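You operate a simulated robot arm through the tools that you are given. There is no shell and no other tool. Be economical: measure what you need, move in short steps, check, and stop when the job is done.

You are at the controls of a simulated two-armed robot. One attempt, no reset.

Task
On the deck of the grey dolly, fold the white cloth in half, so that its two long edges meet.

It is judged by the outcome, as a careful person would: the job done as asked, and still so three seconds after it is handed in. It fails if anything else is knocked over, pushed out of place, dropped, spilled or broken. Flat cloth is picked up by pressing the open fingertips on it (5 to 10 N) and closing them slowly along it; thin cloth reads only 2 to 8 mm in the jaws.

Robot
Two 7-joint arms with two-finger grippers on one trunk, on a base that drives. Base frame: it is fixed to the floor where the robot stands at the start and does not move with it; the origin is under the middle of the robot, x ahead of it, y to its left, z up; the surface under the hand at the start is at about z = 500. Lengths are in mm, angles in degrees, forces in N, time in s.
The left shoulder is at the start at [24, 217, 880], the right one opposite. With the tool pointing down near the work surface each hand reaches from about 100 to 760 mm from the robot's upright axis, wherever it stands, measured 20 degrees to its own side. Places, roughly: deck of the grey dolly [600, 200, 500]. Payload 2.2 kg a hand.
The tool frame of a hand sits at the grasp point between the pads (the TCP): z along the fingers, y along the line on which they close. The tips reach 19 mm beyond it. The gripper opens to 116 mm. The gripper's body begins 70 mm behind the TCP.
Orientation is that of the tool frame in the base frame, as a unit quaternion [w, x, y, z]. With the fingers straight down and closing along the base's y, the tool's x points along the base's -x, its y along +y and its z along -z.

Tools
- The arms move only by the tool arm_command. It takes "left_commands", "right_commands" or both (then of equal length, played together; a hand with none holds still); each is text: rows parted by semicolons, each of 7 numbers parted by spaces: the shift along the base's x, y, z in units of 250 mm (1.0 is 250 mm), then the turn, a rotation vector about the base's x, y, z in units of 90 degrees (1.0 is 90 degrees), then the finger opening in mm, from 0 to 116. In form: x y z wx wy wz grip; .... A call has 1 to 8 rows; each row is the pose to reach, as a shift and turn from the pose commanded when the call began. A call with a number of a shift or a turn outside -1 to 1 is refused whole. Each row takes 0.2 s and may step no farther than 50 mm and 8.6 degrees from the row before; otherwise, or with a gripper value out of range, the whole call is refused. A pose out of reach is approached as far as the arm can. The call stops where the force on the tool passes 40 N (or 10 N more than at its start, if that is more) or the arm is blocked; 0.2 s more then pass. The fingers move at their own pace and stop on an object; they squeeze with about 34 N. The grip force told is the motor's: it shows also when the fingers shut on nothing. Time passes only in rows, and 0.2 s behind the last, so rows that repeat a pose let the fingers close. The reply holds the time, the measured pose of the TCP, the force on the tool along the base axes, the opening and the grip force, in the units named above and with some noise, with the torque about the TCP (base axes, N m) and any sound that the robot's microphone picked up.
- Cameras (640 x 400 px; columns grow to the right, rows downward): "scene" is now at [117.6, 24.8, 1034.1]; the picture's right is [0.30, -0.96, 0.00], its down [-0.71, -0.22, -0.67] and it looks along [0.64, 0.20, -0.74] (base axes); focal length 280 px, centre (320, 200). "left" rides on the left gripper at [69, 15, -97] in its tool frame; the picture's right is [-0.21, 0.98, 0.00], its down [-0.76, -0.17, -0.63] and it looks along [-0.62, -0.14, 0.77] (tool axes); focal length 251 px, centre (320, 200). "right" rides on the right gripper at [69, -15, -97] in its tool frame; the picture's right is [0.21, 0.98, 0.00], its down [-0.76, 0.17, -0.63] and it looks along [-0.62, 0.14, 0.77] (tool axes); focal length 251 px, centre (320, 200). There is no depth. A picture from a camera that has moved, and an enlarged one, comes with that camera's place and axes in the base frame and with its lens.
- capture(camera): a new picture of that camera. The clock stands still meanwhile.
- move_column(by): slides the trunk up (or, below 0, down) by that many mm; the arms and the scene camera ride with it, the base frame stays. It gives what a move gives, with no picture.
- roll_base(legs): drives the robot by 1 to 6 legs, each [ahead, left, turn to the left] in mm, mm and degrees, along the robot's own axes; the way and the turn of a leg run together, so that a leg with both is an arc; at most 1500 mm and 180 degrees a leg. The arms and the cameras ride along, it lands a little off, and it stops where it bumps. It gives what a move gives.
- turn_head(pan, tilt): turns the head with the scene camera to pan (to the left, within 80 degrees either way) and tilt (down, from -29 to 69), counted from straight ahead of the robot. It gives what a move gives.
- enlarge(camera, box): a new picture of the part [left, top, right, bottom] of that camera's present view, enlarged. The clock stands still meanwhile.
- hand_in(): hands the job in; it is judged then, once.

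Work in short steps. Places have to be worked out from the pictures, the camera data and where the tool is seen: move nearer, look again, correct. Check each grasp and each placing, and mend what went wrong. You have 120 turns and 88 pictures in all, those below and enlarged ones among them. Open the grippers and draw the arms clear of the work before you hand the job in, unless the task says otherwise; then end with one line.

The tools are called by a JSON object that holds its "op" and its "data". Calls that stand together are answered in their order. arm_command: Moves the arms, as the interface text tells. Its arguments: {"type":"object","properties":{"left_commands":{"type":"string"},"right_commands":{"type":"string"}},"required":[]} The other tools are called the same way: move_column (by) slides the trunk up or down; roll_base (legs) drives the base; turn_head (pan, tilt) turns the head that bears the scene camera; capture (camera) takes a picture; enlarge (camera, box) takes an enlarged picture of a part of a camera's view; hand_in () hands the job in.

At the start:

```text
clock: 0.0
left_tcp_pos: [507.0, 406.2, 741.0]
left_tool_rot: [-0.001, -0.001, 1.0, -0.001]
left_ft_force: [0.6, 0.2, 0.0]
left_torque: [0.01, -0.03, 0.01]
left_width: 116.0
left_gripper_force: 0.0
right_tcp_pos: [545.0, -36.3, 741.2]
right_tool_rot: [0.001, 0.0, 1.0, -0.001]
right_ft_force: [-0.4, 0.4, 0.8]
right_torque: [0.01, 0.04, 0.02]
right_width: 116.0
right_gripper_force: 0.1
trunk travel left (down, up): [-25.0, 465.0]
robot x, y, heading: [1.0, 0.7, -0.1]
head pan, tilt: [17.2, 47.3]
```

scene: 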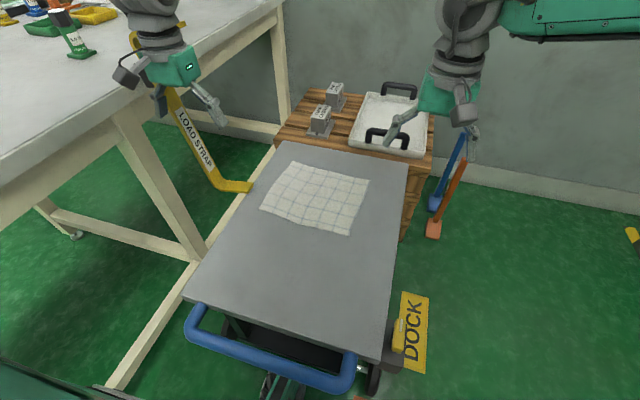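
right: 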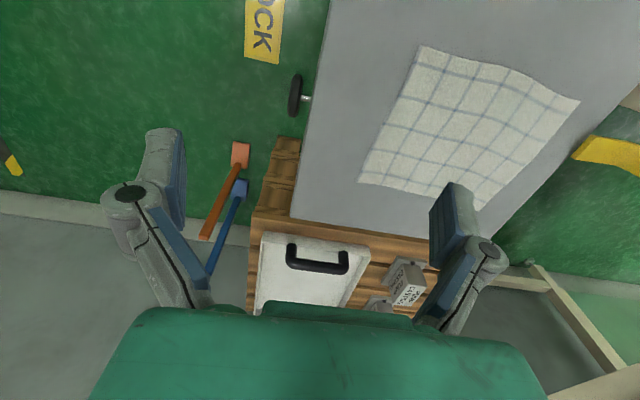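
left: 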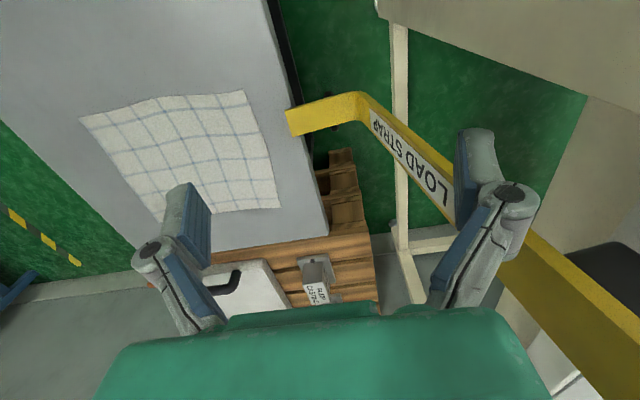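

I'll look closer at the cloth before working out its corners.

{"op": "enlarge", "data": {"camera": "scene", "box": [230, 130, 430, 255]}}

```text
3.20 times, centred on (330, 192) of scene
camera zoom: at [117.6, 24.8, 1034.1], right [0.3, -0.96, 0.0], down [-0.71, -0.22, -0.67], along [0.64, 0.2, -0.74], focal length 894 px, centre (288, 224)
```

zoom: 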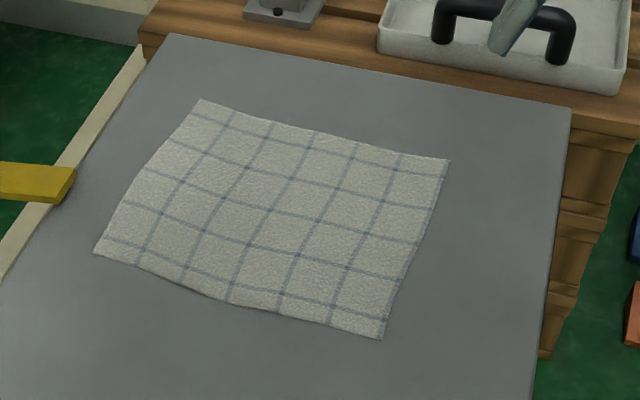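

Cloth corners on z≈500: far-left [704,293], far-right [694,57], near-right [492,71], near-left [506,306]. The long edges (~236) run along y, so the near edge folds onto the far one. I bring both hands above the near corners at z=600.

{"op": "arm_command", "data": {"left_commands": "0.006 -0.104 -0.113 0 0 0 80; 0.013 -0.208 -0.226 0 0 0 40; 0.019 -0.312 -0.339 0 0 0 40; 0.026 -0.416 -0.452 0 0 0 40; 0.032 -0.52 -0.564 0 0 0 40; 0.032 -0.52 -0.564 0 0 0 40", "right_commands": "-0.033 0.11 -0.113 0 0 0 80; -0.066 0.22 -0.226 0 0 0 40; -0.098 0.33 -0.339 0 0 0 40; -0.131 0.44 -0.452 0 0 0 40; -0.164 0.549 -0.565 0 0 0 40; -0.164 0.549 -0.565 0 0 0 40"}}

{"op": "capture", "data": {"camera": "scene"}}

{"op": "capture", "data": {"camera": "left"}}

{"op": "capture", "data": {"camera": "right"}}

```text
clock: 1.4
left_tcp_pos: [510.8, 274.0, 600.9]
left_tool_rot: [0.003, 0.0, 1.0, 0.0]
left_ft_force: [-0.1, -0.5, 0.5]
left_torque: [-0.03, -0.01, -0.02]
left_width: 39.9
left_gripper_force: 0.0
right_tcp_pos: [498.3, 101.0, 601.6]
right_tool_rot: [0.002, -0.001, 1.0, 0.0]
right_ft_force: [0.4, 0.0, 0.7]
right_torque: [0.0, 0.03, 0.04]
right_width: 40.1
right_gripper_force: 0.1
trunk travel left (down, up): [-25.0, 465.0]
robot x, y, heading: [-0.2, 2.2, 0.0]
head pan, tilt: [17.2, 47.3]
```

```text
83 pictures are left
camera scene: at [117.6, 24.7, 1034.2], right [0.3, -0.96, 0.0], down [-0.71, -0.22, -0.67], along [0.64, 0.2, -0.74], focal length 280 px, centre (320, 200)
```

scene: 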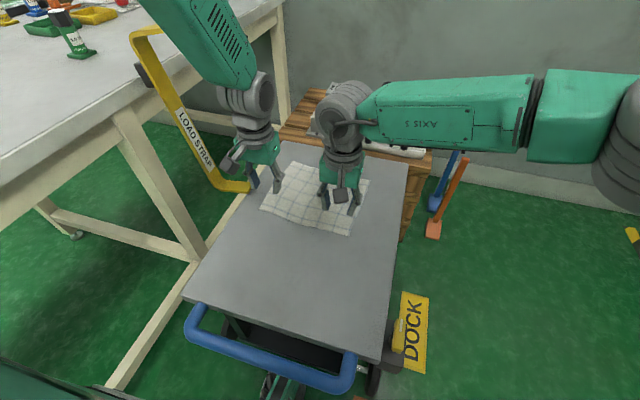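

```text
82 pictures are left
camera left: at [441.2, 288.6, 697.0], right [0.21, 0.98, 0.0], down [0.75, -0.17, 0.64], along [0.62, -0.14, -0.77], focal length 251 px, centre (320, 200)
```

left: 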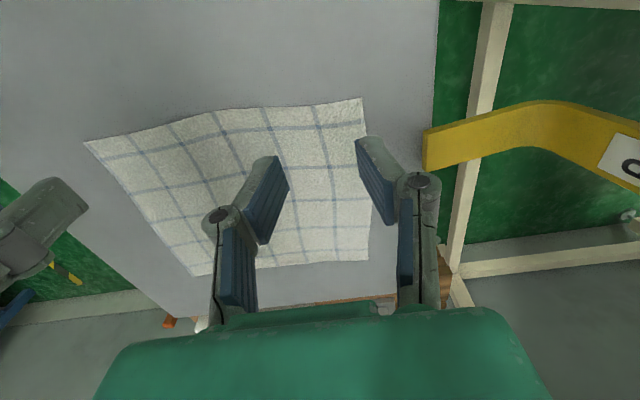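

```text
81 pictures are left
camera right: at [429.0, 87.0, 698.0], right [-0.21, 0.98, 0.0], down [0.75, 0.17, 0.64], along [0.62, 0.14, -0.77], focal length 251 px, centre (320, 200)
```

right: 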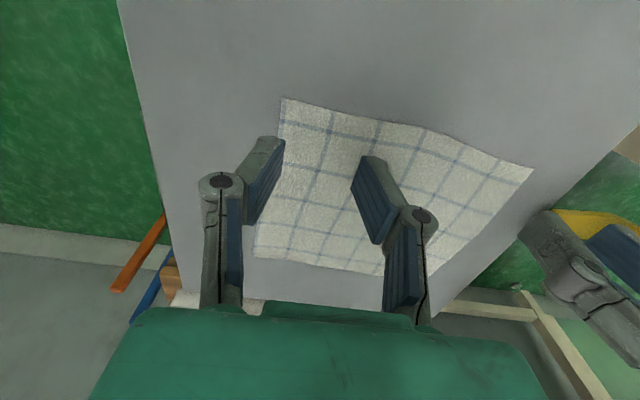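

The wrist views agree: near corners at [508,306] and [495,73]. I descend to just above the deck at both spots, with small x corrections.

{"op": "arm_command", "data": {"left_commands": "0.016 0.008 -0.15 0 0 0 40; 0.016 0.008 -0.27 0 0 0 40; 0.016 0.008 -0.3 0 0 0 40; 0.016 0.008 -0.3 0 0 0 40", "right_commands": "0.032 0.004 -0.15 0 0 0 40; 0.032 0.004 -0.27 0 0 0 40; 0.032 0.004 -0.3 0 0 0 40; 0.032 0.004 -0.3 0 0 0 40"}}

{"op": "capture", "data": {"camera": "left"}}

{"op": "capture", "data": {"camera": "right"}}

```text
clock: 2.4
left_tcp_pos: [516.6, 277.4, 526.6]
left_tool_rot: [0.002, 0.0, 1.0, 0.001]
left_ft_force: [-0.2, -0.5, 0.0]
left_torque: [-0.01, 0.02, 0.04]
left_width: 40.0
left_gripper_force: 0.1
right_tcp_pos: [508.6, 101.2, 525.5]
right_tool_rot: [0.002, 0.0, 1.0, 0.0]
right_ft_force: [0.3, -0.1, 0.8]
right_torque: [-0.03, -0.01, -0.01]
right_width: 40.1
right_gripper_force: 0.0
trunk travel left (down, up): [-25.0, 465.0]
robot x, y, heading: [-1.1, -0.5, 0.1]
head pan, tilt: [17.2, 47.3]
```

```text
80 pictures are left
camera left: at [446.9, 291.8, 622.3], right [0.21, 0.98, 0.0], down [0.75, -0.17, 0.63], along [0.62, -0.14, -0.77], focal length 251 px, centre (320, 200)
```

left: 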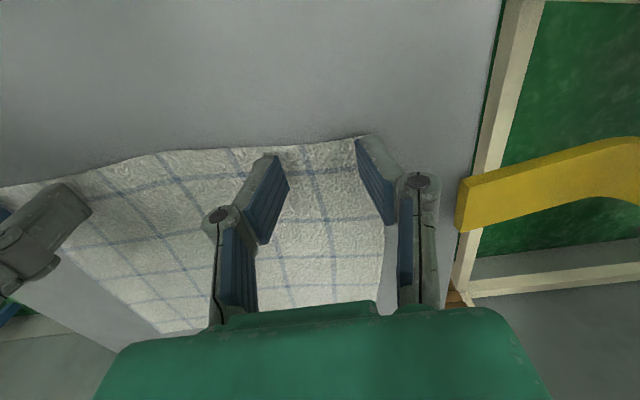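

```text
79 pictures are left
camera right: at [439.5, 87.2, 621.8], right [-0.21, 0.98, 0.0], down [0.75, 0.17, 0.63], along [0.62, 0.14, -0.77], focal length 251 px, centre (320, 200)
```

right: 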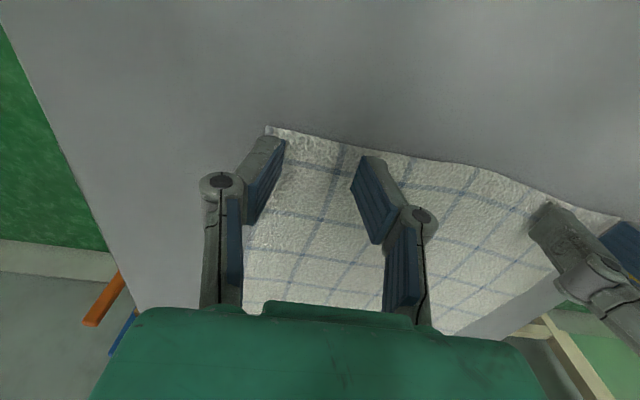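

Right hand is well over its corner; left outer finger sits right at the corner, so I shift it 6 mm inward and press both down gently.

{"op": "arm_command", "data": {"left_commands": "-0.008 -0.024 -0.012 0 0 0 40; -0.008 -0.024 -0.024 0 0 0 40; -0.008 -0.024 -0.028 0 0 0 40", "right_commands": "-0.008 0 -0.012 0 0 0 40; -0.008 0 -0.024 0 0 0 40; -0.008 0 -0.028 0 0 0 40"}}

```text
clock: 3.2
left_tcp_pos: [514.8, 270.1, 521.3]
left_tool_rot: [0.003, 0.0, 1.0, 0.001]
left_ft_force: [0.6, -0.2, 5.5]
left_torque: [0.02, -0.01, -0.01]
left_width: 40.2
left_gripper_force: 0.1
right_tcp_pos: [507.4, 101.2, 521.4]
right_tool_rot: [0.003, 0.0, 1.0, 0.001]
right_ft_force: [0.2, -0.7, 10.4]
right_torque: [0.0, 0.0, -0.03]
right_width: 35.9
right_gripper_force: 0.1
trunk travel left (down, up): [-25.0, 465.0]
robot x, y, heading: [0.6, 1.7, 0.1]
head pan, tilt: [17.2, 47.3]
```

Both are in contact (5.5 N and 10 N). Now close slowly, with the left pressed 1 mm more.

{"op": "arm_command", "data": {"left_commands": "0 0 -0.003 0 0 0 37; 0 0 -0.003 0 0 0 32; 0 0 -0.003 0 0 0 27; 0 0 -0.003 0 0 0 22; 0 0 -0.003 0 0 0 17; 0 0 -0.003 0 0 0 12; 0 0 -0.003 0 0 0 6; 0 0 -0.003 0 0 0 0", "right_commands": "0 0 0 0 0 0 36; 0 0 0 0 0 0 32; 0 0 0 0 0 0 27; 0 0 0 0 0 0 22; 0 0 0 0 0 0 17; 0 0 0 0 0 0 12; 0 0 0 0 0 0 6; 0 0 0 0 0 0 0"}}

{"op": "capture", "data": {"camera": "left"}}

{"op": "capture", "data": {"camera": "right"}}

```text
clock: 5.0
left_tcp_pos: [514.7, 271.1, 520.1]
left_tool_rot: [0.002, -0.001, 1.0, 0.001]
left_ft_force: [-0.6, -0.3, 11.8]
left_torque: [-0.01, -0.02, -0.01]
left_width: 3.5
left_gripper_force: 32.9
right_tcp_pos: [507.2, 101.2, 520.0]
right_tool_rot: [0.002, 0.0, 1.0, 0.0]
right_ft_force: [0.7, 0.0, 2.2]
right_torque: [-0.02, 0.0, -0.01]
right_width: 0.0
right_gripper_force: 28.1
trunk travel left (down, up): [-25.0, 465.0]
robot x, y, heading: [-1.2, 1.1, -0.2]
head pan, tilt: [17.2, 47.3]
```

```text
78 pictures are left
camera left: at [444.7, 286.2, 616.0], right [0.21, 0.98, 0.0], down [0.75, -0.17, 0.64], along [0.62, -0.14, -0.77], focal length 251 px, centre (320, 200)
```

left: 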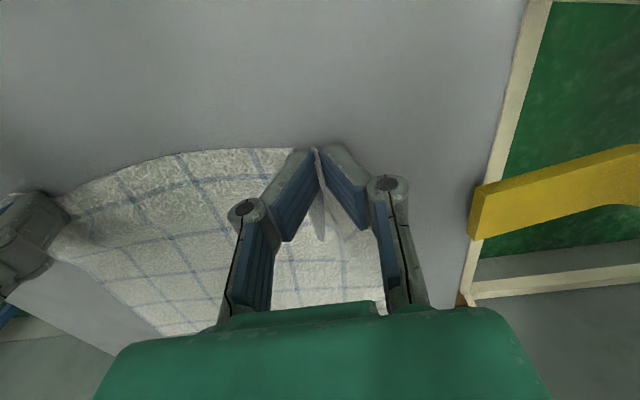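

```text
77 pictures are left
camera right: at [438.4, 87.2, 615.9], right [-0.21, 0.98, 0.0], down [0.75, 0.17, 0.64], along [0.62, 0.14, -0.77], focal length 251 px, centre (320, 200)
```

right: 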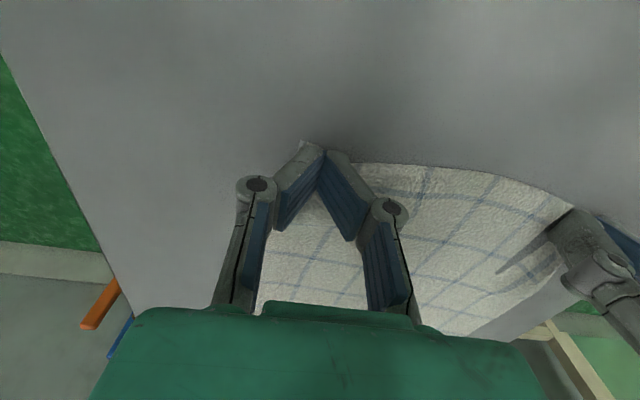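

Left holds cloth (3.5 mm); right closed on nothing. I lift the right, reopen, and look.

{"op": "arm_command", "data": {"right_commands": "0 0 0.05 0 0 0 0; 0 0 0.05 0 0 0 20; 0 0 0.05 0 0 0 40; 0 0 0.05 0 0 0 40"}}

{"op": "capture", "data": {"camera": "right"}}

```text
clock: 6.0
left_tcp_pos: [514.1, 271.5, 520.2]
left_tool_rot: [0.001, -0.001, 1.0, 0.001]
left_ft_force: [0.4, 1.1, 13.2]
left_torque: [0.02, -0.06, -0.04]
left_width: 4.2
left_gripper_force: 35.2
right_tcp_pos: [506.4, 101.9, 532.7]
right_tool_rot: [0.002, 0.0, 1.0, -0.001]
right_ft_force: [-1.4, 0.2, -0.1]
right_torque: [-0.02, 0.01, -0.03]
right_width: 40.0
right_gripper_force: 0.0
trunk travel left (down, up): [-25.0, 465.0]
robot x, y, heading: [-2.5, -0.9, 0.0]
head pan, tilt: [17.2, 47.3]
```

```text
76 pictures are left
camera right: at [438.4, 87.6, 628.9], right [-0.21, 0.98, 0.0], down [0.75, 0.17, 0.64], along [0.62, 0.14, -0.77], focal length 251 px, centre (320, 200)
```

right: 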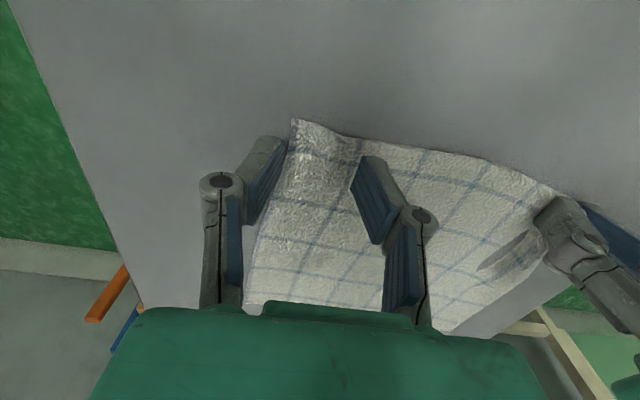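

The corner moved inward to about [492,84]. I shift the right hand +10 in y and press again.

{"op": "arm_command", "data": {"right_commands": "0.0 0.04 0 0 0 0 38; 0.0 0.04 -0.03 0 0 0 38; 0.0 0.04 -0.05 0 0 0 38; 0.0 0.04 -0.052 0 0 0 38"}}

```text
clock: 7.0
left_tcp_pos: [513.6, 271.3, 521.3]
left_tool_rot: [0.002, -0.001, 1.0, 0.0]
left_ft_force: [0.3, -0.5, 9.2]
left_torque: [0.0, -0.04, -0.01]
left_width: 3.5
left_gripper_force: 30.8
right_tcp_pos: [506.7, 112.3, 521.1]
right_tool_rot: [0.003, 0.0, 1.0, 0.001]
right_ft_force: [1.2, 0.0, 11.3]
right_torque: [0.02, 0.02, 0.0]
right_width: 38.7
right_gripper_force: 0.1
trunk travel left (down, up): [-25.0, 465.0]
robot x, y, heading: [1.5, 0.2, 0.1]
head pan, tilt: [17.2, 47.3]
```

Pressing at about 11 N; close, pressing slightly more as the fingers come together.

{"op": "arm_command", "data": {"right_commands": "0 0 0 0 0 0 34; 0 0 -0.002 0 0 0 30; 0 0 -0.003 0 0 0 25; 0 0 -0.004 0 0 0 20; 0 0 -0.004 0 0 0 15; 0 0 -0.004 0 0 0 10; 0 0 -0.004 0 0 0 5; 0 0 -0.004 0 0 0 0"}}

{"op": "capture", "data": {"camera": "right"}}

```text
clock: 8.8
left_tcp_pos: [514.6, 269.5, 520.4]
left_tool_rot: [0.002, -0.001, 1.0, -0.001]
left_ft_force: [-0.4, -14.9, 7.1]
left_torque: [-0.29, 0.09, 0.05]
left_width: 3.3
left_gripper_force: 32.8
right_tcp_pos: [506.9, 113.2, 521.2]
right_tool_rot: [0.002, -0.001, 1.0, 0.003]
right_ft_force: [1.7, 17.4, 22.7]
right_torque: [0.46, -0.11, -0.06]
right_width: 3.6
right_gripper_force: 32.7
trunk travel left (down, up): [-25.0, 465.0]
robot x, y, heading: [-1.3, 2.1, 0.1]
head pan, tilt: [17.2, 47.3]
```

```text
75 pictures are left
camera right: at [437.7, 99.4, 616.3], right [-0.22, 0.98, 0.0], down [0.75, 0.16, 0.64], along [0.62, 0.14, -0.77], focal length 251 px, centre (320, 200)
```

right: 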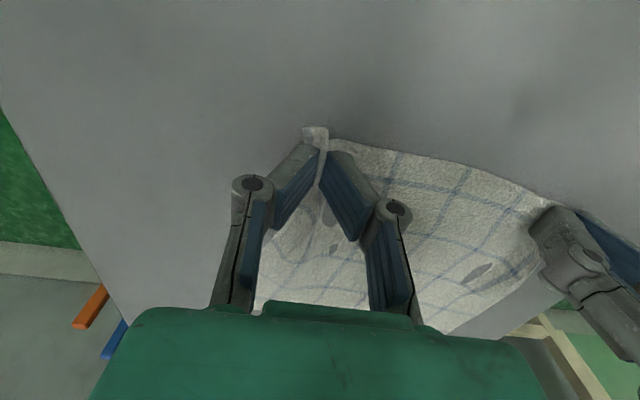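

Both hands grip, but with about 20 mm of overlap, the edge strip would end up folded back under after the flip. I'll open slowly (spreading the gathers), lift, and regrip with only ~8 mm of overlap.

{"op": "arm_command", "data": {"left_commands": "0 0 0 0 0 0 8; 0 0 0 0 0 0 16; 0 0 0 0 0 0 24; 0 0 0 0 0 0 32; 0 0 0 0 0 0 38; 0 0 0.06 0 0 0 38; -0.05 0 0.06 0 0 0 38; -0.05 0 0.06 0 0 0 38", "right_commands": "0 0 0.003 0 0 0 8; 0 0 0.003 0 0 0 16; 0 0 0.003 0 0 0 24; 0 0 0.003 0 0 0 32; 0 0 0.003 0 0 0 38; 0 0 0.06 0 0 0 38; -0.05 0 0.06 0 0 0 38; -0.05 0 0.06 0 0 0 38"}}

{"op": "capture", "data": {"camera": "left"}}

{"op": "capture", "data": {"camera": "right"}}

```text
clock: 10.6
left_tcp_pos: [502.6, 270.9, 534.9]
left_tool_rot: [0.002, 0.0, 1.0, -0.001]
left_ft_force: [-0.4, 1.1, -0.1]
left_torque: [-0.02, 0.02, 0.01]
left_width: 37.8
left_gripper_force: 0.0
right_tcp_pos: [495.0, 112.0, 533.8]
right_tool_rot: [0.001, 0.0, 1.0, 0.0]
right_ft_force: [0.1, 0.2, 0.7]
right_torque: [0.0, 0.02, -0.02]
right_width: 37.9
right_gripper_force: 0.1
trunk travel left (down, up): [-25.0, 465.0]
robot x, y, heading: [-2.4, -0.1, 0.0]
head pan, tilt: [17.2, 47.3]
```

```text
74 pictures are left
camera left: at [432.3, 287.2, 629.4], right [0.21, 0.98, 0.0], down [0.76, -0.17, 0.63], along [0.62, -0.14, -0.77], focal length 251 px, centre (320, 200)
```

left: 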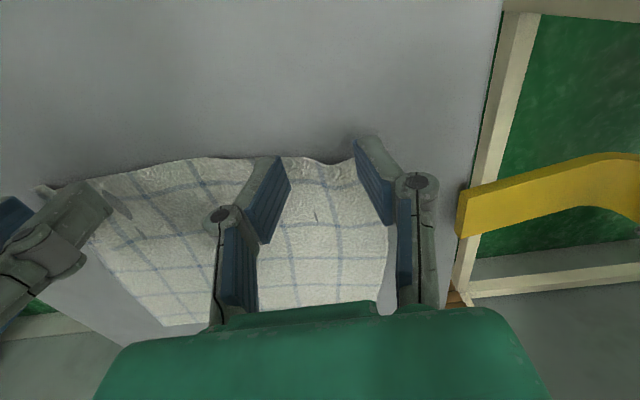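

```text
73 pictures are left
camera right: at [425.8, 98.0, 629.6], right [-0.21, 0.98, 0.0], down [0.75, 0.17, 0.63], along [0.62, 0.14, -0.77], focal length 251 px, centre (320, 200)
```

right: 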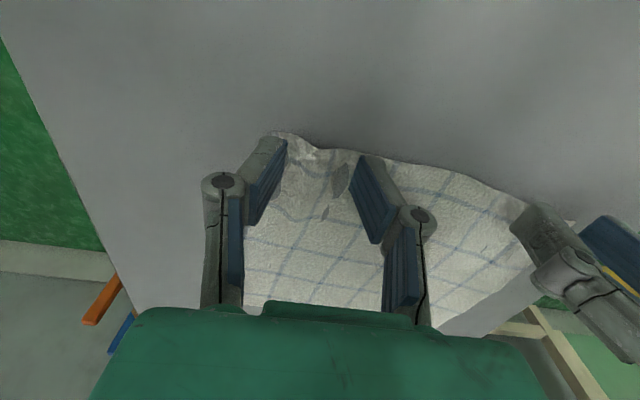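

Edges are now at x≈504 (left) and ≈491 (right). I adjust for ~9 mm overlap and press down.

{"op": "arm_command", "data": {"left_commands": "0.01 0 -0.03 0 0 0 36; 0.01 0 -0.055 0 0 0 36; 0.01 0 -0.06 0 0 0 36; 0.01 0 -0.06 0 0 0 36", "right_commands": "-0.018 0 -0.03 0 0 0 36; -0.018 0 -0.055 0 0 0 36; -0.018 0 -0.058 0 0 0 36; -0.018 0 -0.058 0 0 0 36"}}

```text
clock: 11.6
left_tcp_pos: [504.1, 271.4, 520.1]
left_tool_rot: [0.002, 0.001, 1.0, 0.0]
left_ft_force: [-1.0, -4.1, 13.3]
left_torque: [-0.25, -0.06, -0.06]
left_width: 34.1
left_gripper_force: 5.4
right_tcp_pos: [489.2, 112.7, 519.3]
right_tool_rot: [0.003, 0.0, 1.0, 0.0]
right_ft_force: [0.6, 2.7, 12.9]
right_torque: [0.2, -0.09, 0.05]
right_width: 39.0
right_gripper_force: 0.0
trunk travel left (down, up): [-25.0, 465.0]
robot x, y, heading: [-2.0, 2.7, -0.1]
head pan, tilt: [17.2, 47.3]
```

Both press at about 13 N. Close slowly.

{"op": "arm_command", "data": {"left_commands": "0 0 0 0 0 0 32; 0 0 0 0 0 0 28; 0 0 0 0 0 0 23; 0 0 0 0 0 0 18; 0 0 0 0 0 0 13; 0 0 0 0 0 0 8; 0 0 0 0 0 0 4; 0 0 0 0 0 0 0", "right_commands": "0 0 0 0 0 0 32; 0 0 0 0 0 0 28; 0 0 -0.001 0 0 0 23; 0 0 -0.002 0 0 0 18; 0 0 -0.002 0 0 0 13; 0 0 -0.002 0 0 0 8; 0 0 -0.002 0 0 0 4; 0 0 -0.002 0 0 0 0"}}

{"op": "capture", "data": {"camera": "left"}}

{"op": "capture", "data": {"camera": "right"}}

```text
clock: 13.4
left_tcp_pos: [504.7, 270.4, 521.0]
left_tool_rot: [0.002, 0.0, 1.0, 0.0]
left_ft_force: [-0.6, -11.0, 16.1]
left_torque: [-0.27, -0.13, 0.0]
left_width: 3.4
left_gripper_force: 31.4
right_tcp_pos: [489.3, 112.6, 519.0]
right_tool_rot: [0.003, 0.0, 1.0, 0.001]
right_ft_force: [1.8, 10.3, 16.4]
right_torque: [0.26, -0.12, 0.04]
right_width: 3.6
right_gripper_force: 32.5
trunk travel left (down, up): [-25.0, 465.0]
robot x, y, heading: [0.9, -1.3, 0.2]
head pan, tilt: [17.2, 47.3]
```

```text
72 pictures are left
camera left: at [434.4, 286.0, 615.9], right [0.22, 0.98, 0.0], down [0.75, -0.17, 0.64], along [0.62, -0.14, -0.77], focal length 251 px, centre (320, 200)
```

left: 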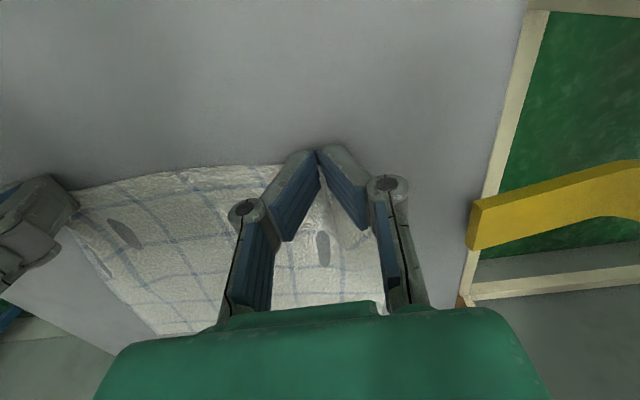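

```text
71 pictures are left
camera right: at [420.0, 98.1, 616.1], right [-0.22, 0.98, 0.0], down [0.75, 0.16, 0.64], along [0.62, 0.14, -0.77], focal length 251 px, centre (320, 200)
```

right: 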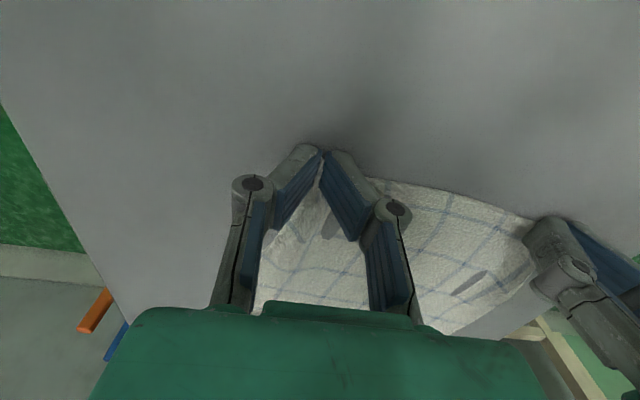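

Both hold (3.4 / 3.6 mm) with small overlap. I lift along the beginning of the arc and check.

{"op": "arm_command", "data": {"left_commands": "0 -0.008 0.04 0 0 0 0; 0.02 -0.008 0.12 0 0 0 0; 0.06 -0.008 0.2 0 0 0 0; 0.12 -0.008 0.26 0 0 0 0; 0.12 -0.008 0.26 0 0 0 0", "right_commands": "0 0.008 0.04 0 0 0 0; 0.02 0.008 0.12 0 0 0 0; 0.06 0.008 0.2 0 0 0 0; 0.12 0.008 0.26 0 0 0 0; 0.12 0.008 0.26 0 0 0 0"}}

{"op": "capture", "data": {"camera": "scene"}}

{"op": "capture", "data": {"camera": "right"}}

{"op": "capture", "data": {"camera": "left"}}

```text
clock: 14.6
left_tcp_pos: [533.7, 270.4, 584.8]
left_tool_rot: [0.0, 0.0, 1.0, 0.0]
left_ft_force: [-0.4, -6.2, -0.2]
left_torque: [-0.14, 0.0, 0.01]
left_width: 3.2
left_gripper_force: 32.4
right_tcp_pos: [521.4, 114.0, 582.5]
right_tool_rot: [0.001, 0.0, 1.0, 0.0]
right_ft_force: [1.1, 6.2, 0.1]
right_torque: [0.11, 0.0, 0.04]
right_width: 3.5
right_gripper_force: 32.1
trunk travel left (down, up): [-25.0, 465.0]
robot x, y, heading: [-4.2, -0.4, 0.0]
head pan, tilt: [17.2, 47.3]
```

```text
70 pictures are left
camera scene: at [118.0, 24.7, 1034.0], right [0.3, -0.96, 0.0], down [-0.71, -0.22, -0.67], along [0.64, 0.2, -0.74], focal length 280 px, centre (320, 200)
```

scene: 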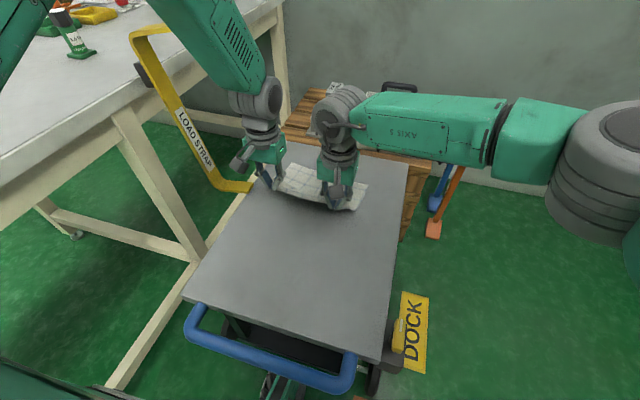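

```text
69 pictures are left
camera right: at [453.0, 99.3, 678.4], right [-0.21, 0.98, 0.0], down [0.76, 0.17, 0.63], along [0.62, 0.14, -0.77], focal length 251 px, centre (320, 200)
```

right: 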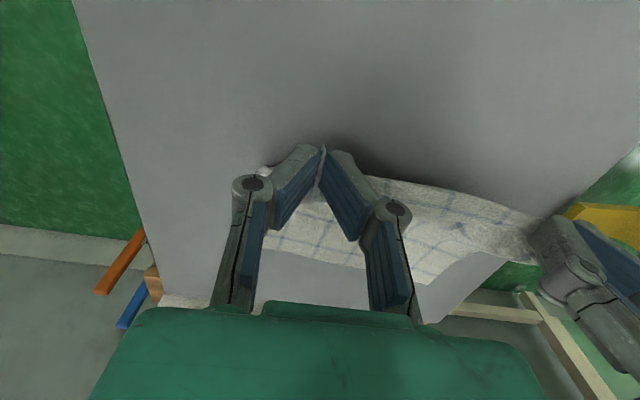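

```text
68 pictures are left
camera left: at [464.3, 285.9, 680.2], right [0.21, 0.98, 0.0], down [0.76, -0.17, 0.63], along [0.62, -0.14, -0.77], focal length 251 px, centre (320, 200)
```

left: 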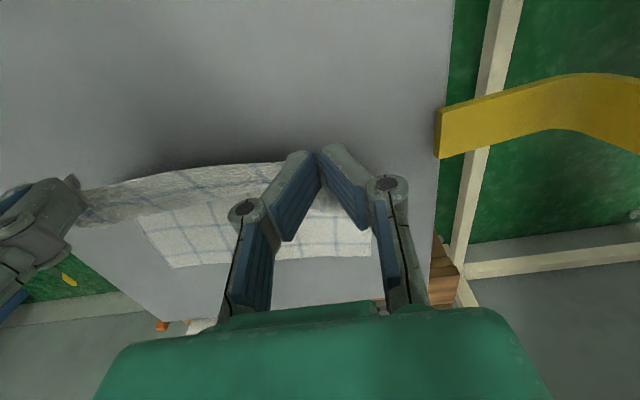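

The lift works and the far half has stayed put (far edge ≈ x 702 left, ≈ 694 right). I continue over the arc and see how far the right hand reaches.

{"op": "arm_command", "data": {"left_commands": "0.1 0 0.04 0 0 0 0; 0.2 0 0.06 0 0 0 0; 0.3 0 0.06 0 0 0 0; 0.4 0 0.04 0 0 0 0; 0.5 0 0.0 0 0 0 0; 0.5 0 0.0 0 0 0 0", "right_commands": "0.1 0 0.04 0 0 0 0; 0.2 0 0.06 0 0 0 0; 0.3 0 0.06 0 0 0 0; 0.4 0 0.04 0 0 0 0; 0.5 0 0.0 0 0 0 0; 0.5 0 0.0 0 0 0 0"}}

{"op": "capture", "data": {"camera": "scene"}}

{"op": "capture", "data": {"camera": "left"}}

```text
clock: 16.0
left_tcp_pos: [659.1, 267.7, 584.9]
left_tool_rot: [0.0, 0.001, 1.0, -0.003]
left_ft_force: [-10.5, -27.7, 2.5]
left_torque: [-0.64, 0.21, -0.13]
left_width: 4.3
left_gripper_force: 32.1
right_tcp_pos: [598.3, 107.7, 598.1]
right_tool_rot: [0.003, -0.001, 1.0, 0.002]
right_ft_force: [11.2, 27.7, -2.5]
right_torque: [0.62, -0.22, 0.06]
right_width: 4.2
right_gripper_force: 32.9
right hand out of reach, approached as far as the arm can: row 3, 4, 5, 6
trunk travel left (down, up): [-25.0, 465.0]
robot x, y, heading: [0.9, -1.9, -0.1]
head pan, tilt: [17.2, 47.3]
```

```text
67 pictures are left
camera scene: at [118.4, 24.9, 1034.0], right [0.3, -0.96, 0.0], down [-0.71, -0.22, -0.67], along [0.64, 0.2, -0.74], focal length 280 px, centre (320, 200)
```

scene: 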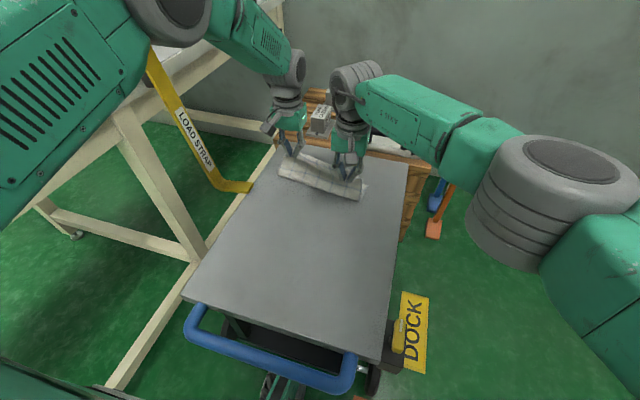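

```text
66 pictures are left
camera left: at [589.3, 283.2, 680.8], right [0.22, 0.98, 0.0], down [0.76, -0.16, 0.63], along [0.62, -0.14, -0.77], focal length 251 px, centre (320, 200)
```

left: 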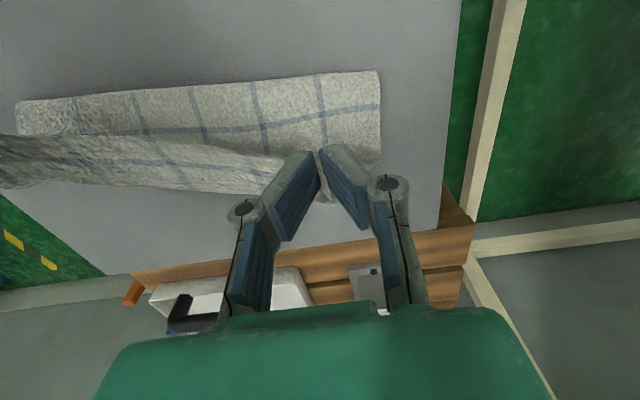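

The right arm runs out at x≈598, stretching the cloth. I ease the left back, and look down with the head to see the clearance ahead of the base.

{"op": "arm_command", "data": {"left_commands": "-0.1 0 0.05 0 0 0 0; -0.2 -0.01 0.06 0 0 0 0; -0.2 -0.01 0.06 0 0 0 0", "right_commands": "-0.05 0 0.01 0 0 0 0; -0.15 0 0.04 0 0 0 0; -0.2 0 0.06 0 0 0 0"}}

{"op": "turn_head", "data": {"pan": 5, "tilt": 69}}

{"op": "capture", "data": {"camera": "scene"}}

```text
clock: 16.8
left_tcp_pos: [607.9, 266.2, 600.1]
left_tool_rot: [0.0, 0.001, 1.0, -0.002]
left_ft_force: [-11.0, -27.0, 2.7]
left_torque: [-0.6, 0.26, -0.12]
left_width: 3.9
left_gripper_force: 32.1
right_tcp_pos: [546.2, 105.7, 611.8]
right_tool_rot: [0.002, 0.0, 1.0, 0.002]
right_ft_force: [9.6, 28.2, -2.4]
right_torque: [0.58, -0.22, 0.11]
right_width: 4.0
right_gripper_force: 32.1
trunk travel left (down, up): [-25.0, 465.0]
robot x, y, heading: [-1.6, -0.8, -0.0]
head pan, tilt: [17.2, 47.3]
```

```text
clock: 17.6
left_tcp_pos: [608.1, 265.5, 599.1]
left_tool_rot: [0.001, 0.001, 1.0, -0.003]
left_ft_force: [-11.2, -27.9, 2.2]
left_torque: [-0.59, 0.21, -0.11]
left_width: 4.0
left_gripper_force: 32.9
right_tcp_pos: [546.3, 105.0, 610.7]
right_tool_rot: [0.002, 0.0, 1.0, 0.002]
right_ft_force: [10.4, 27.5, -2.4]
right_torque: [0.58, -0.2, 0.12]
right_width: 4.0
right_gripper_force: 32.9
trunk travel left (down, up): [-25.0, 465.0]
robot x, y, heading: [-0.6, 1.5, 0.1]
head pan, tilt: [5.0, 68.8]
```

```text
65 pictures are left
camera scene: at [98.1, 6.2, 1008.5], right [0.09, -1.0, 0.0], down [-0.93, -0.08, -0.36], along [0.36, 0.03, -0.93], focal length 280 px, centre (320, 200)
```

scene: 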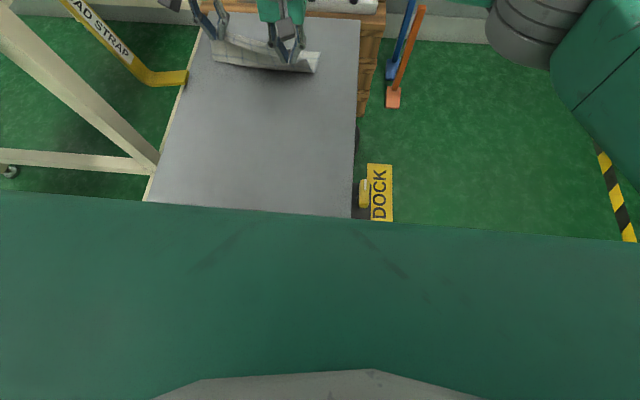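

The hands ended at different x. Rather than strain reach, I'll lay the cloth back and drag it flat ~140 mm toward the robot (the deck runs back to x≈270), then fold there in easy reach. First even out the hands and go back along the arc.

{"op": "arm_command", "data": {"left_commands": "-0.16 0.008 0.02 0 0 0 0; -0.19 0.016 0 0 0 0 0; -0.25 0.016 -0.03 0 0 0 0; -0.32 0.016 -0.1 0 0 0 0; -0.39 0.016 -0.2 0 0 0 0; -0.42 0.016 -0.29 0 0 0 0; -0.46 0.016 -0.29 0 0 0 0", "right_commands": "0 0.02 0 0 0 0 0; 0 0.03 -0.02 0 0 0 0; -0.06 0.03 -0.07 0 0 0 0; -0.13 0.03 -0.14 0 0 0 0; -0.2 0.03 -0.24 0 0 0 0; -0.23 0.03 -0.34 0 0 0 0; -0.27 0.03 -0.34 0 0 0 0"}}

{"op": "turn_head", "data": {"pan": 17, "tilt": 50}}

{"op": "capture", "data": {"camera": "scene"}}

```text
clock: 19.2
left_tcp_pos: [495.7, 273.6, 526.6]
left_tool_rot: [0.001, 0.0, 1.0, 0.0]
left_ft_force: [0.0, -7.6, 0.1]
left_torque: [-0.17, 0.0, 0.02]
left_width: 3.4
left_gripper_force: 32.0
right_tcp_pos: [478.1, 114.3, 525.5]
right_tool_rot: [0.001, 0.0, 1.0, 0.001]
right_ft_force: [0.7, 8.6, 0.9]
right_torque: [0.19, -0.01, 0.02]
right_width: 3.3
right_gripper_force: 32.3
trunk travel left (down, up): [-25.0, 465.0]
robot x, y, heading: [-1.2, -1.2, 0.1]
head pan, tilt: [5.0, 68.8]
```

```text
clock: 20.1
left_tcp_pos: [495.0, 272.5, 526.5]
left_tool_rot: [0.001, 0.0, 1.0, -0.001]
left_ft_force: [0.0, -8.2, 0.5]
left_torque: [-0.19, 0.0, 0.02]
left_width: 3.6
left_gripper_force: 32.0
right_tcp_pos: [476.7, 112.4, 527.1]
right_tool_rot: [0.002, 0.001, 1.0, -0.001]
right_ft_force: [1.4, 6.9, -0.3]
right_torque: [0.16, -0.03, 0.03]
right_width: 3.2
right_gripper_force: 31.5
trunk travel left (down, up): [-25.0, 465.0]
robot x, y, heading: [-3.0, -2.5, 0.3]
head pan, tilt: [17.0, 50.0]
```

```text
64 pictures are left
camera scene: at [115.6, 23.9, 1030.3], right [0.29, -0.96, 0.0], down [-0.74, -0.22, -0.64], along [0.61, 0.19, -0.77], focal length 280 px, centre (320, 200)
```

scene: 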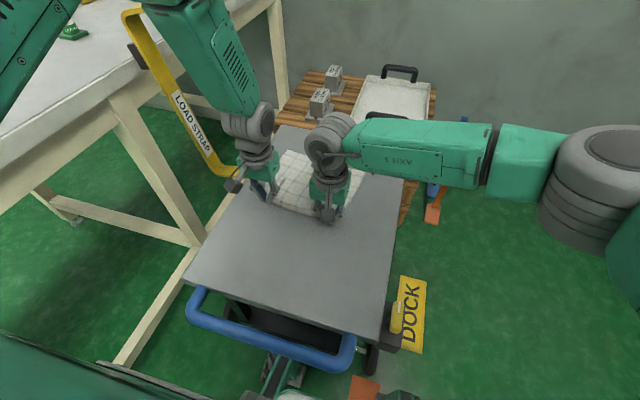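

The cloth lies back down, still held. I drag it toward the robot at low height by 130 mm.

{"op": "arm_command", "data": {"left_commands": "-0.06 0 0 0 0 0 0; -0.13 0 0 0 0 0 0; -0.2 0 0 0 0 0 0; -0.27 0 0 0 0 0 0; -0.34 0 0 0 0 0 0; -0.41 0 0 0 0 0 0; -0.48 0 0 0 0 0 0; -0.54 0 0 0 0 0 0", "right_commands": "-0.06 0 0 0 0 0 0; -0.13 0 0 0 0 0 0; -0.2 0 0 0 0 0 0; -0.27 0 0 0 0 0 0; -0.34 0 0 0 0 0 0; -0.41 0 0 0 0 0 0; -0.48 0 0 0 0 0 0; -0.54 0 0 0 0 0 0"}}

{"op": "capture", "data": {"camera": "scene"}}

{"op": "capture", "data": {"camera": "left"}}

{"op": "capture", "data": {"camera": "right"}}

```text
clock: 21.9
left_tcp_pos: [359.3, 272.3, 527.4]
left_tool_rot: [0.002, 0.001, 1.0, 0.0]
left_ft_force: [0.2, -9.2, -1.3]
left_torque: [-0.15, 0.0, 0.01]
left_width: 3.3
left_gripper_force: 31.7
right_tcp_pos: [342.2, 112.7, 526.7]
right_tool_rot: [0.002, 0.0, 1.0, 0.0]
right_ft_force: [0.5, 7.9, 0.5]
right_torque: [0.16, 0.04, 0.04]
right_width: 3.4
right_gripper_force: 32.8
trunk travel left (down, up): [-25.0, 465.0]
robot x, y, heading: [-0.7, -2.0, 0.1]
head pan, tilt: [17.0, 50.0]
```

```text
63 pictures are left
camera scene: at [114.6, 23.9, 1030.5], right [0.29, -0.96, 0.0], down [-0.73, -0.23, -0.64], along [0.61, 0.19, -0.77], focal length 280 px, centre (320, 200)
```

scene: 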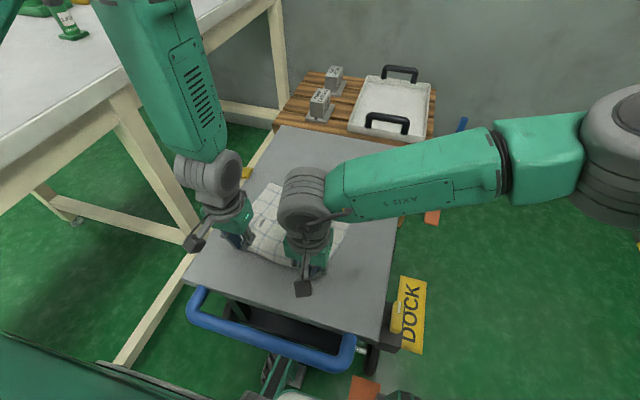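

```text
62 pictures are left
camera left: at [289.3, 287.0, 623.0], right [0.21, 0.98, 0.0], down [0.75, -0.17, 0.63], along [0.62, -0.14, -0.77], focal length 251 px, centre (320, 200)
```

left: 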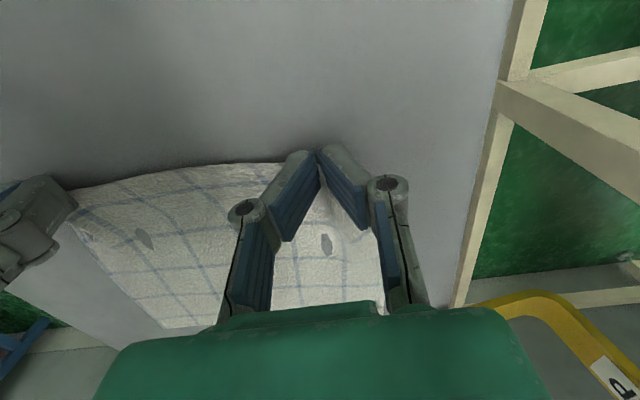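

```text
61 pictures are left
camera right: at [274.4, 98.5, 622.5], right [-0.21, 0.98, 0.0], down [0.75, 0.17, 0.64], along [0.62, 0.14, -0.77], focal length 251 px, centre (320, 200)
```

right: 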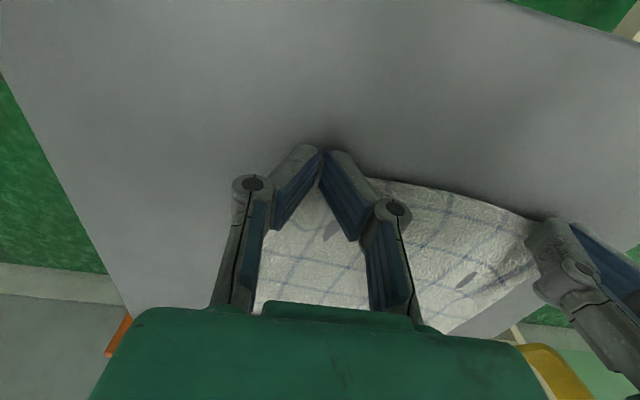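

The cloth came along flat; its far edge should now be at x≈557 (left) / 549 (right). Now fold: carry both hands over the arc.

{"op": "arm_command", "data": {"left_commands": "0.05 0 0.16 0 0 0 0; 0.15 0 0.28 0 0 0 0; 0.31 0 0.36 0 0 0 0; 0.47 0 0.34 0 0 0 0; 0.6 0 0.24 0 0 0 0; 0.7 0 0.13 0 0 0 0; 0.7 0 0.13 0 0 0 0", "right_commands": "0.05 0 0.16 0 0 0 0; 0.15 0 0.28 0 0 0 0; 0.32 0 0.36 0 0 0 0; 0.48 0 0.34 0 0 0 0; 0.62 0 0.24 0 0 0 0; 0.73 0 0.13 0 0 0 0; 0.73 0 0.13 0 0 0 0"}}

{"op": "capture", "data": {"camera": "scene"}}

{"op": "capture", "data": {"camera": "left"}}

{"op": "capture", "data": {"camera": "right"}}

```text
clock: 23.5
left_tcp_pos: [533.3, 271.9, 559.3]
left_tool_rot: [0.001, -0.001, 1.0, 0.001]
left_ft_force: [-0.2, -9.5, 0.5]
left_torque: [-0.2, 0.0, 0.06]
left_width: 3.5
left_gripper_force: 32.6
right_tcp_pos: [523.7, 112.4, 557.8]
right_tool_rot: [0.002, 0.0, 1.0, 0.0]
right_ft_force: [1.1, 8.2, -0.2]
right_torque: [0.19, 0.03, 0.07]
right_width: 3.4
right_gripper_force: 32.4
trunk travel left (down, up): [-25.0, 465.0]
robot x, y, heading: [0.6, -0.3, -0.2]
head pan, tilt: [17.0, 50.0]
```

```text
60 pictures are left
camera scene: at [115.5, 23.8, 1030.5], right [0.29, -0.96, 0.0], down [-0.74, -0.23, -0.64], along [0.61, 0.19, -0.77], focal length 280 px, centre (320, 200)
```

scene: 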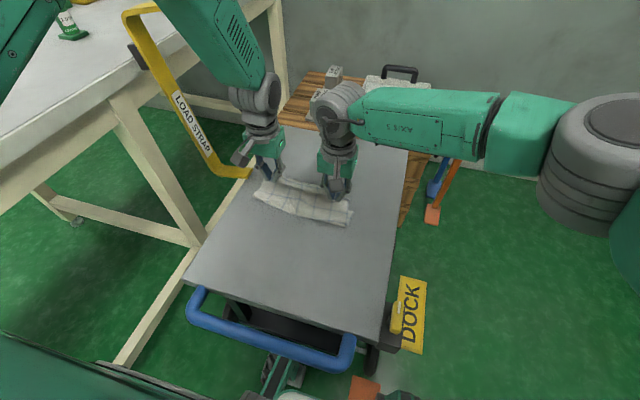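

```text
59 pictures are left
camera left: at [464.6, 287.7, 654.8], right [0.21, 0.98, 0.0], down [0.75, -0.17, 0.64], along [0.62, -0.14, -0.77], focal length 251 px, centre (320, 200)
```

left: 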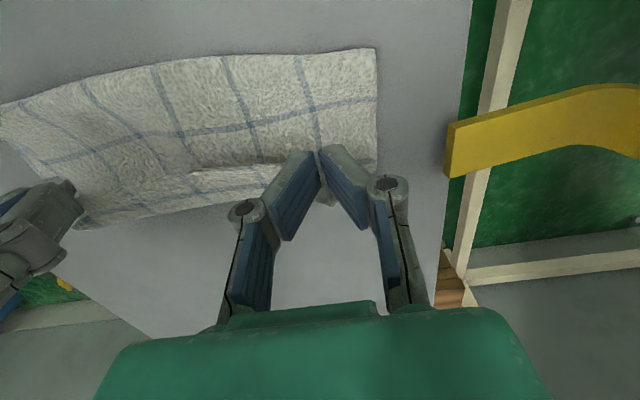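

```text
58 pictures are left
camera right: at [455.0, 97.9, 654.2], right [-0.22, 0.98, 0.0], down [0.75, 0.17, 0.64], along [0.62, 0.14, -0.77], focal length 251 px, centre (320, 200)
```

right: 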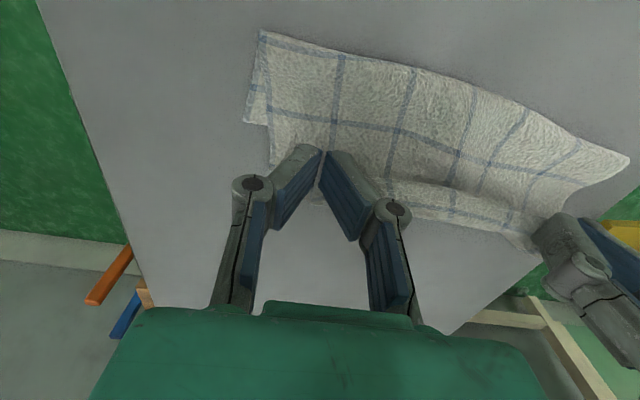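

I look closer to tell the layers apart.

{"op": "enlarge", "data": {"camera": "right", "box": [220, 20, 420, 240]}}

{"op": "enlarge", "data": {"camera": "scene", "box": [230, 140, 370, 240]}}

```text
1.82 times, centred on (320, 130) of right
camera zoom: at [455.0, 97.9, 654.2], right [-0.22, 0.98, 0.0], down [0.75, 0.17, 0.64], along [0.62, 0.14, -0.77], focal length 457 px, centre (320, 327)
```

zoom: 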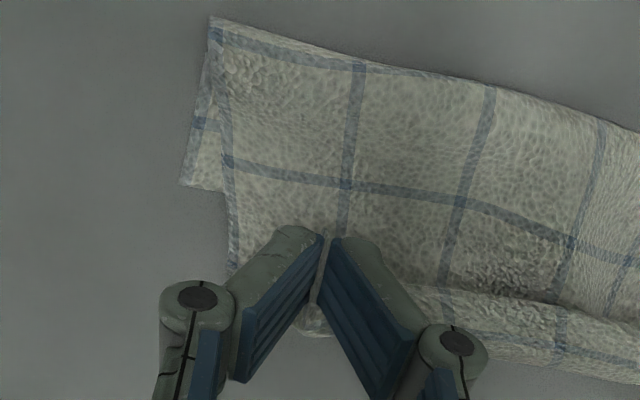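

```text
4.00 times, centred on (300, 190) of scene
camera zoom: at [115.5, 23.8, 1030.5], right [0.29, -0.96, 0.0], down [-0.74, -0.23, -0.64], along [0.61, 0.19, -0.77], focal length 1118 px, centre (400, 240)
```

zoom: 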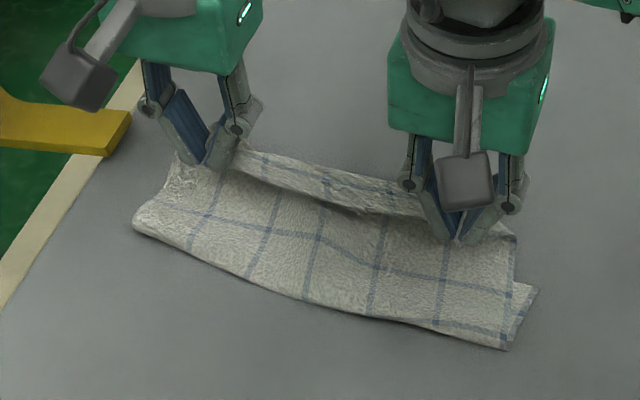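

{"op": "enlarge", "data": {"camera": "left", "box": [220, 30, 420, 240]}}

```text
1.90 times, centred on (320, 135) of left
camera zoom: at [464.6, 287.7, 654.8], right [0.21, 0.98, 0.0], down [0.75, -0.17, 0.64], along [0.62, -0.14, -0.77], focal length 479 px, centre (320, 324)
```

zoom: 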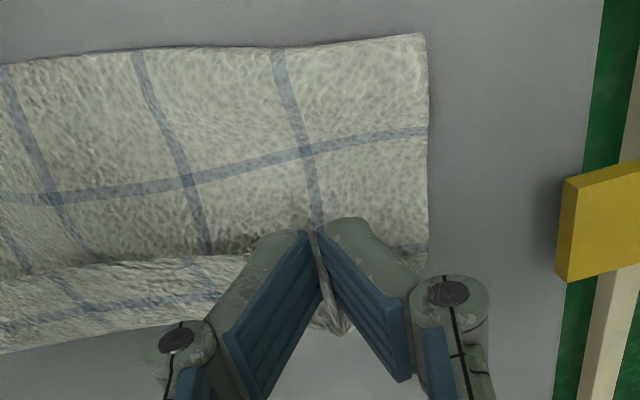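

The layers read: fold lies about mid-width, top edge hanging just past the hands; bottom far edge ≈ x 524 (right corner) to ≈ 552 (left). I lower both hands with small corrections.

{"op": "arm_command", "data": {"left_commands": "0.012 0.004 -0.05 0 0 0 0; 0.012 0.004 -0.1 0 0 0 0; 0.012 0.004 -0.135 0 0 0 0; 0.012 0.004 -0.135 0 0 0 0", "right_commands": "-0.02 -0.004 -0.05 0 0 0 0; -0.02 -0.004 -0.1 0 0 0 0; -0.02 -0.004 -0.13 0 0 0 0; -0.02 -0.004 -0.13 0 0 0 0"}}

{"op": "enlarge", "data": {"camera": "scene", "box": [230, 140, 370, 240]}}

{"op": "capture", "data": {"camera": "left"}}

{"op": "capture", "data": {"camera": "right"}}

```text
clock: 24.5
left_tcp_pos: [537.8, 272.0, 525.8]
left_tool_rot: [0.001, 0.0, 1.0, 0.0]
left_ft_force: [-0.8, -11.2, -0.3]
left_torque: [-0.22, 0.02, 0.05]
left_width: 3.3
left_gripper_force: 32.3
right_tcp_pos: [521.5, 111.4, 524.4]
right_tool_rot: [0.001, 0.0, 1.0, 0.001]
right_ft_force: [0.6, 10.5, 1.3]
right_torque: [0.23, -0.05, 0.06]
right_width: 3.5
right_gripper_force: 32.4
trunk travel left (down, up): [-25.0, 465.0]
robot x, y, heading: [-0.2, 0.5, 0.1]
head pan, tilt: [17.0, 50.0]
```

```text
4.00 times, centred on (300, 190) of scene
camera zoom: at [115.8, 23.9, 1030.4], right [0.29, -0.96, 0.0], down [-0.74, -0.23, -0.64], along [0.61, 0.19, -0.77], focal length 1118 px, centre (400, 240)
```

zoom: 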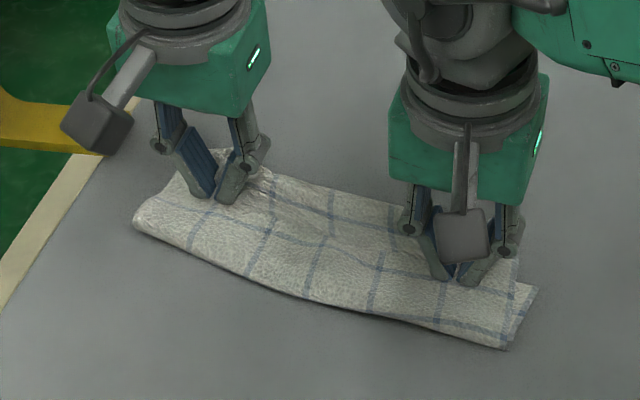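

```text
53 pictures are left
camera left: at [468.2, 287.7, 620.8], right [0.21, 0.98, 0.0], down [0.75, -0.17, 0.63], along [0.62, -0.14, -0.77], focal length 251 px, centre (320, 200)
```

left: 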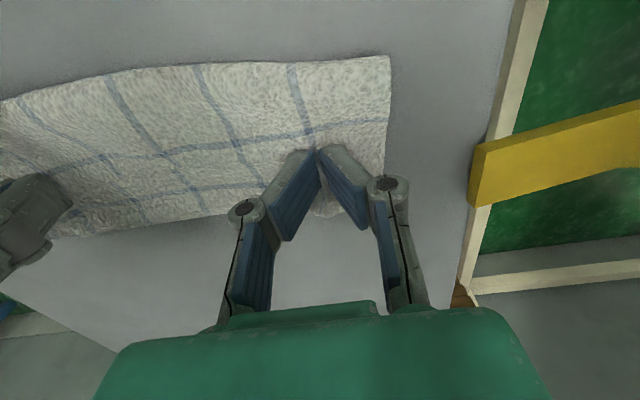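

```text
52 pictures are left
camera right: at [451.8, 97.0, 620.8], right [-0.22, 0.98, 0.0], down [0.75, 0.17, 0.63], along [0.62, 0.14, -0.77], focal length 251 px, centre (320, 200)
```

right: 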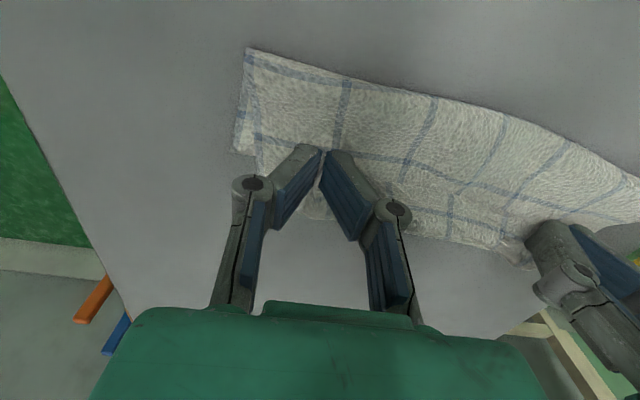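

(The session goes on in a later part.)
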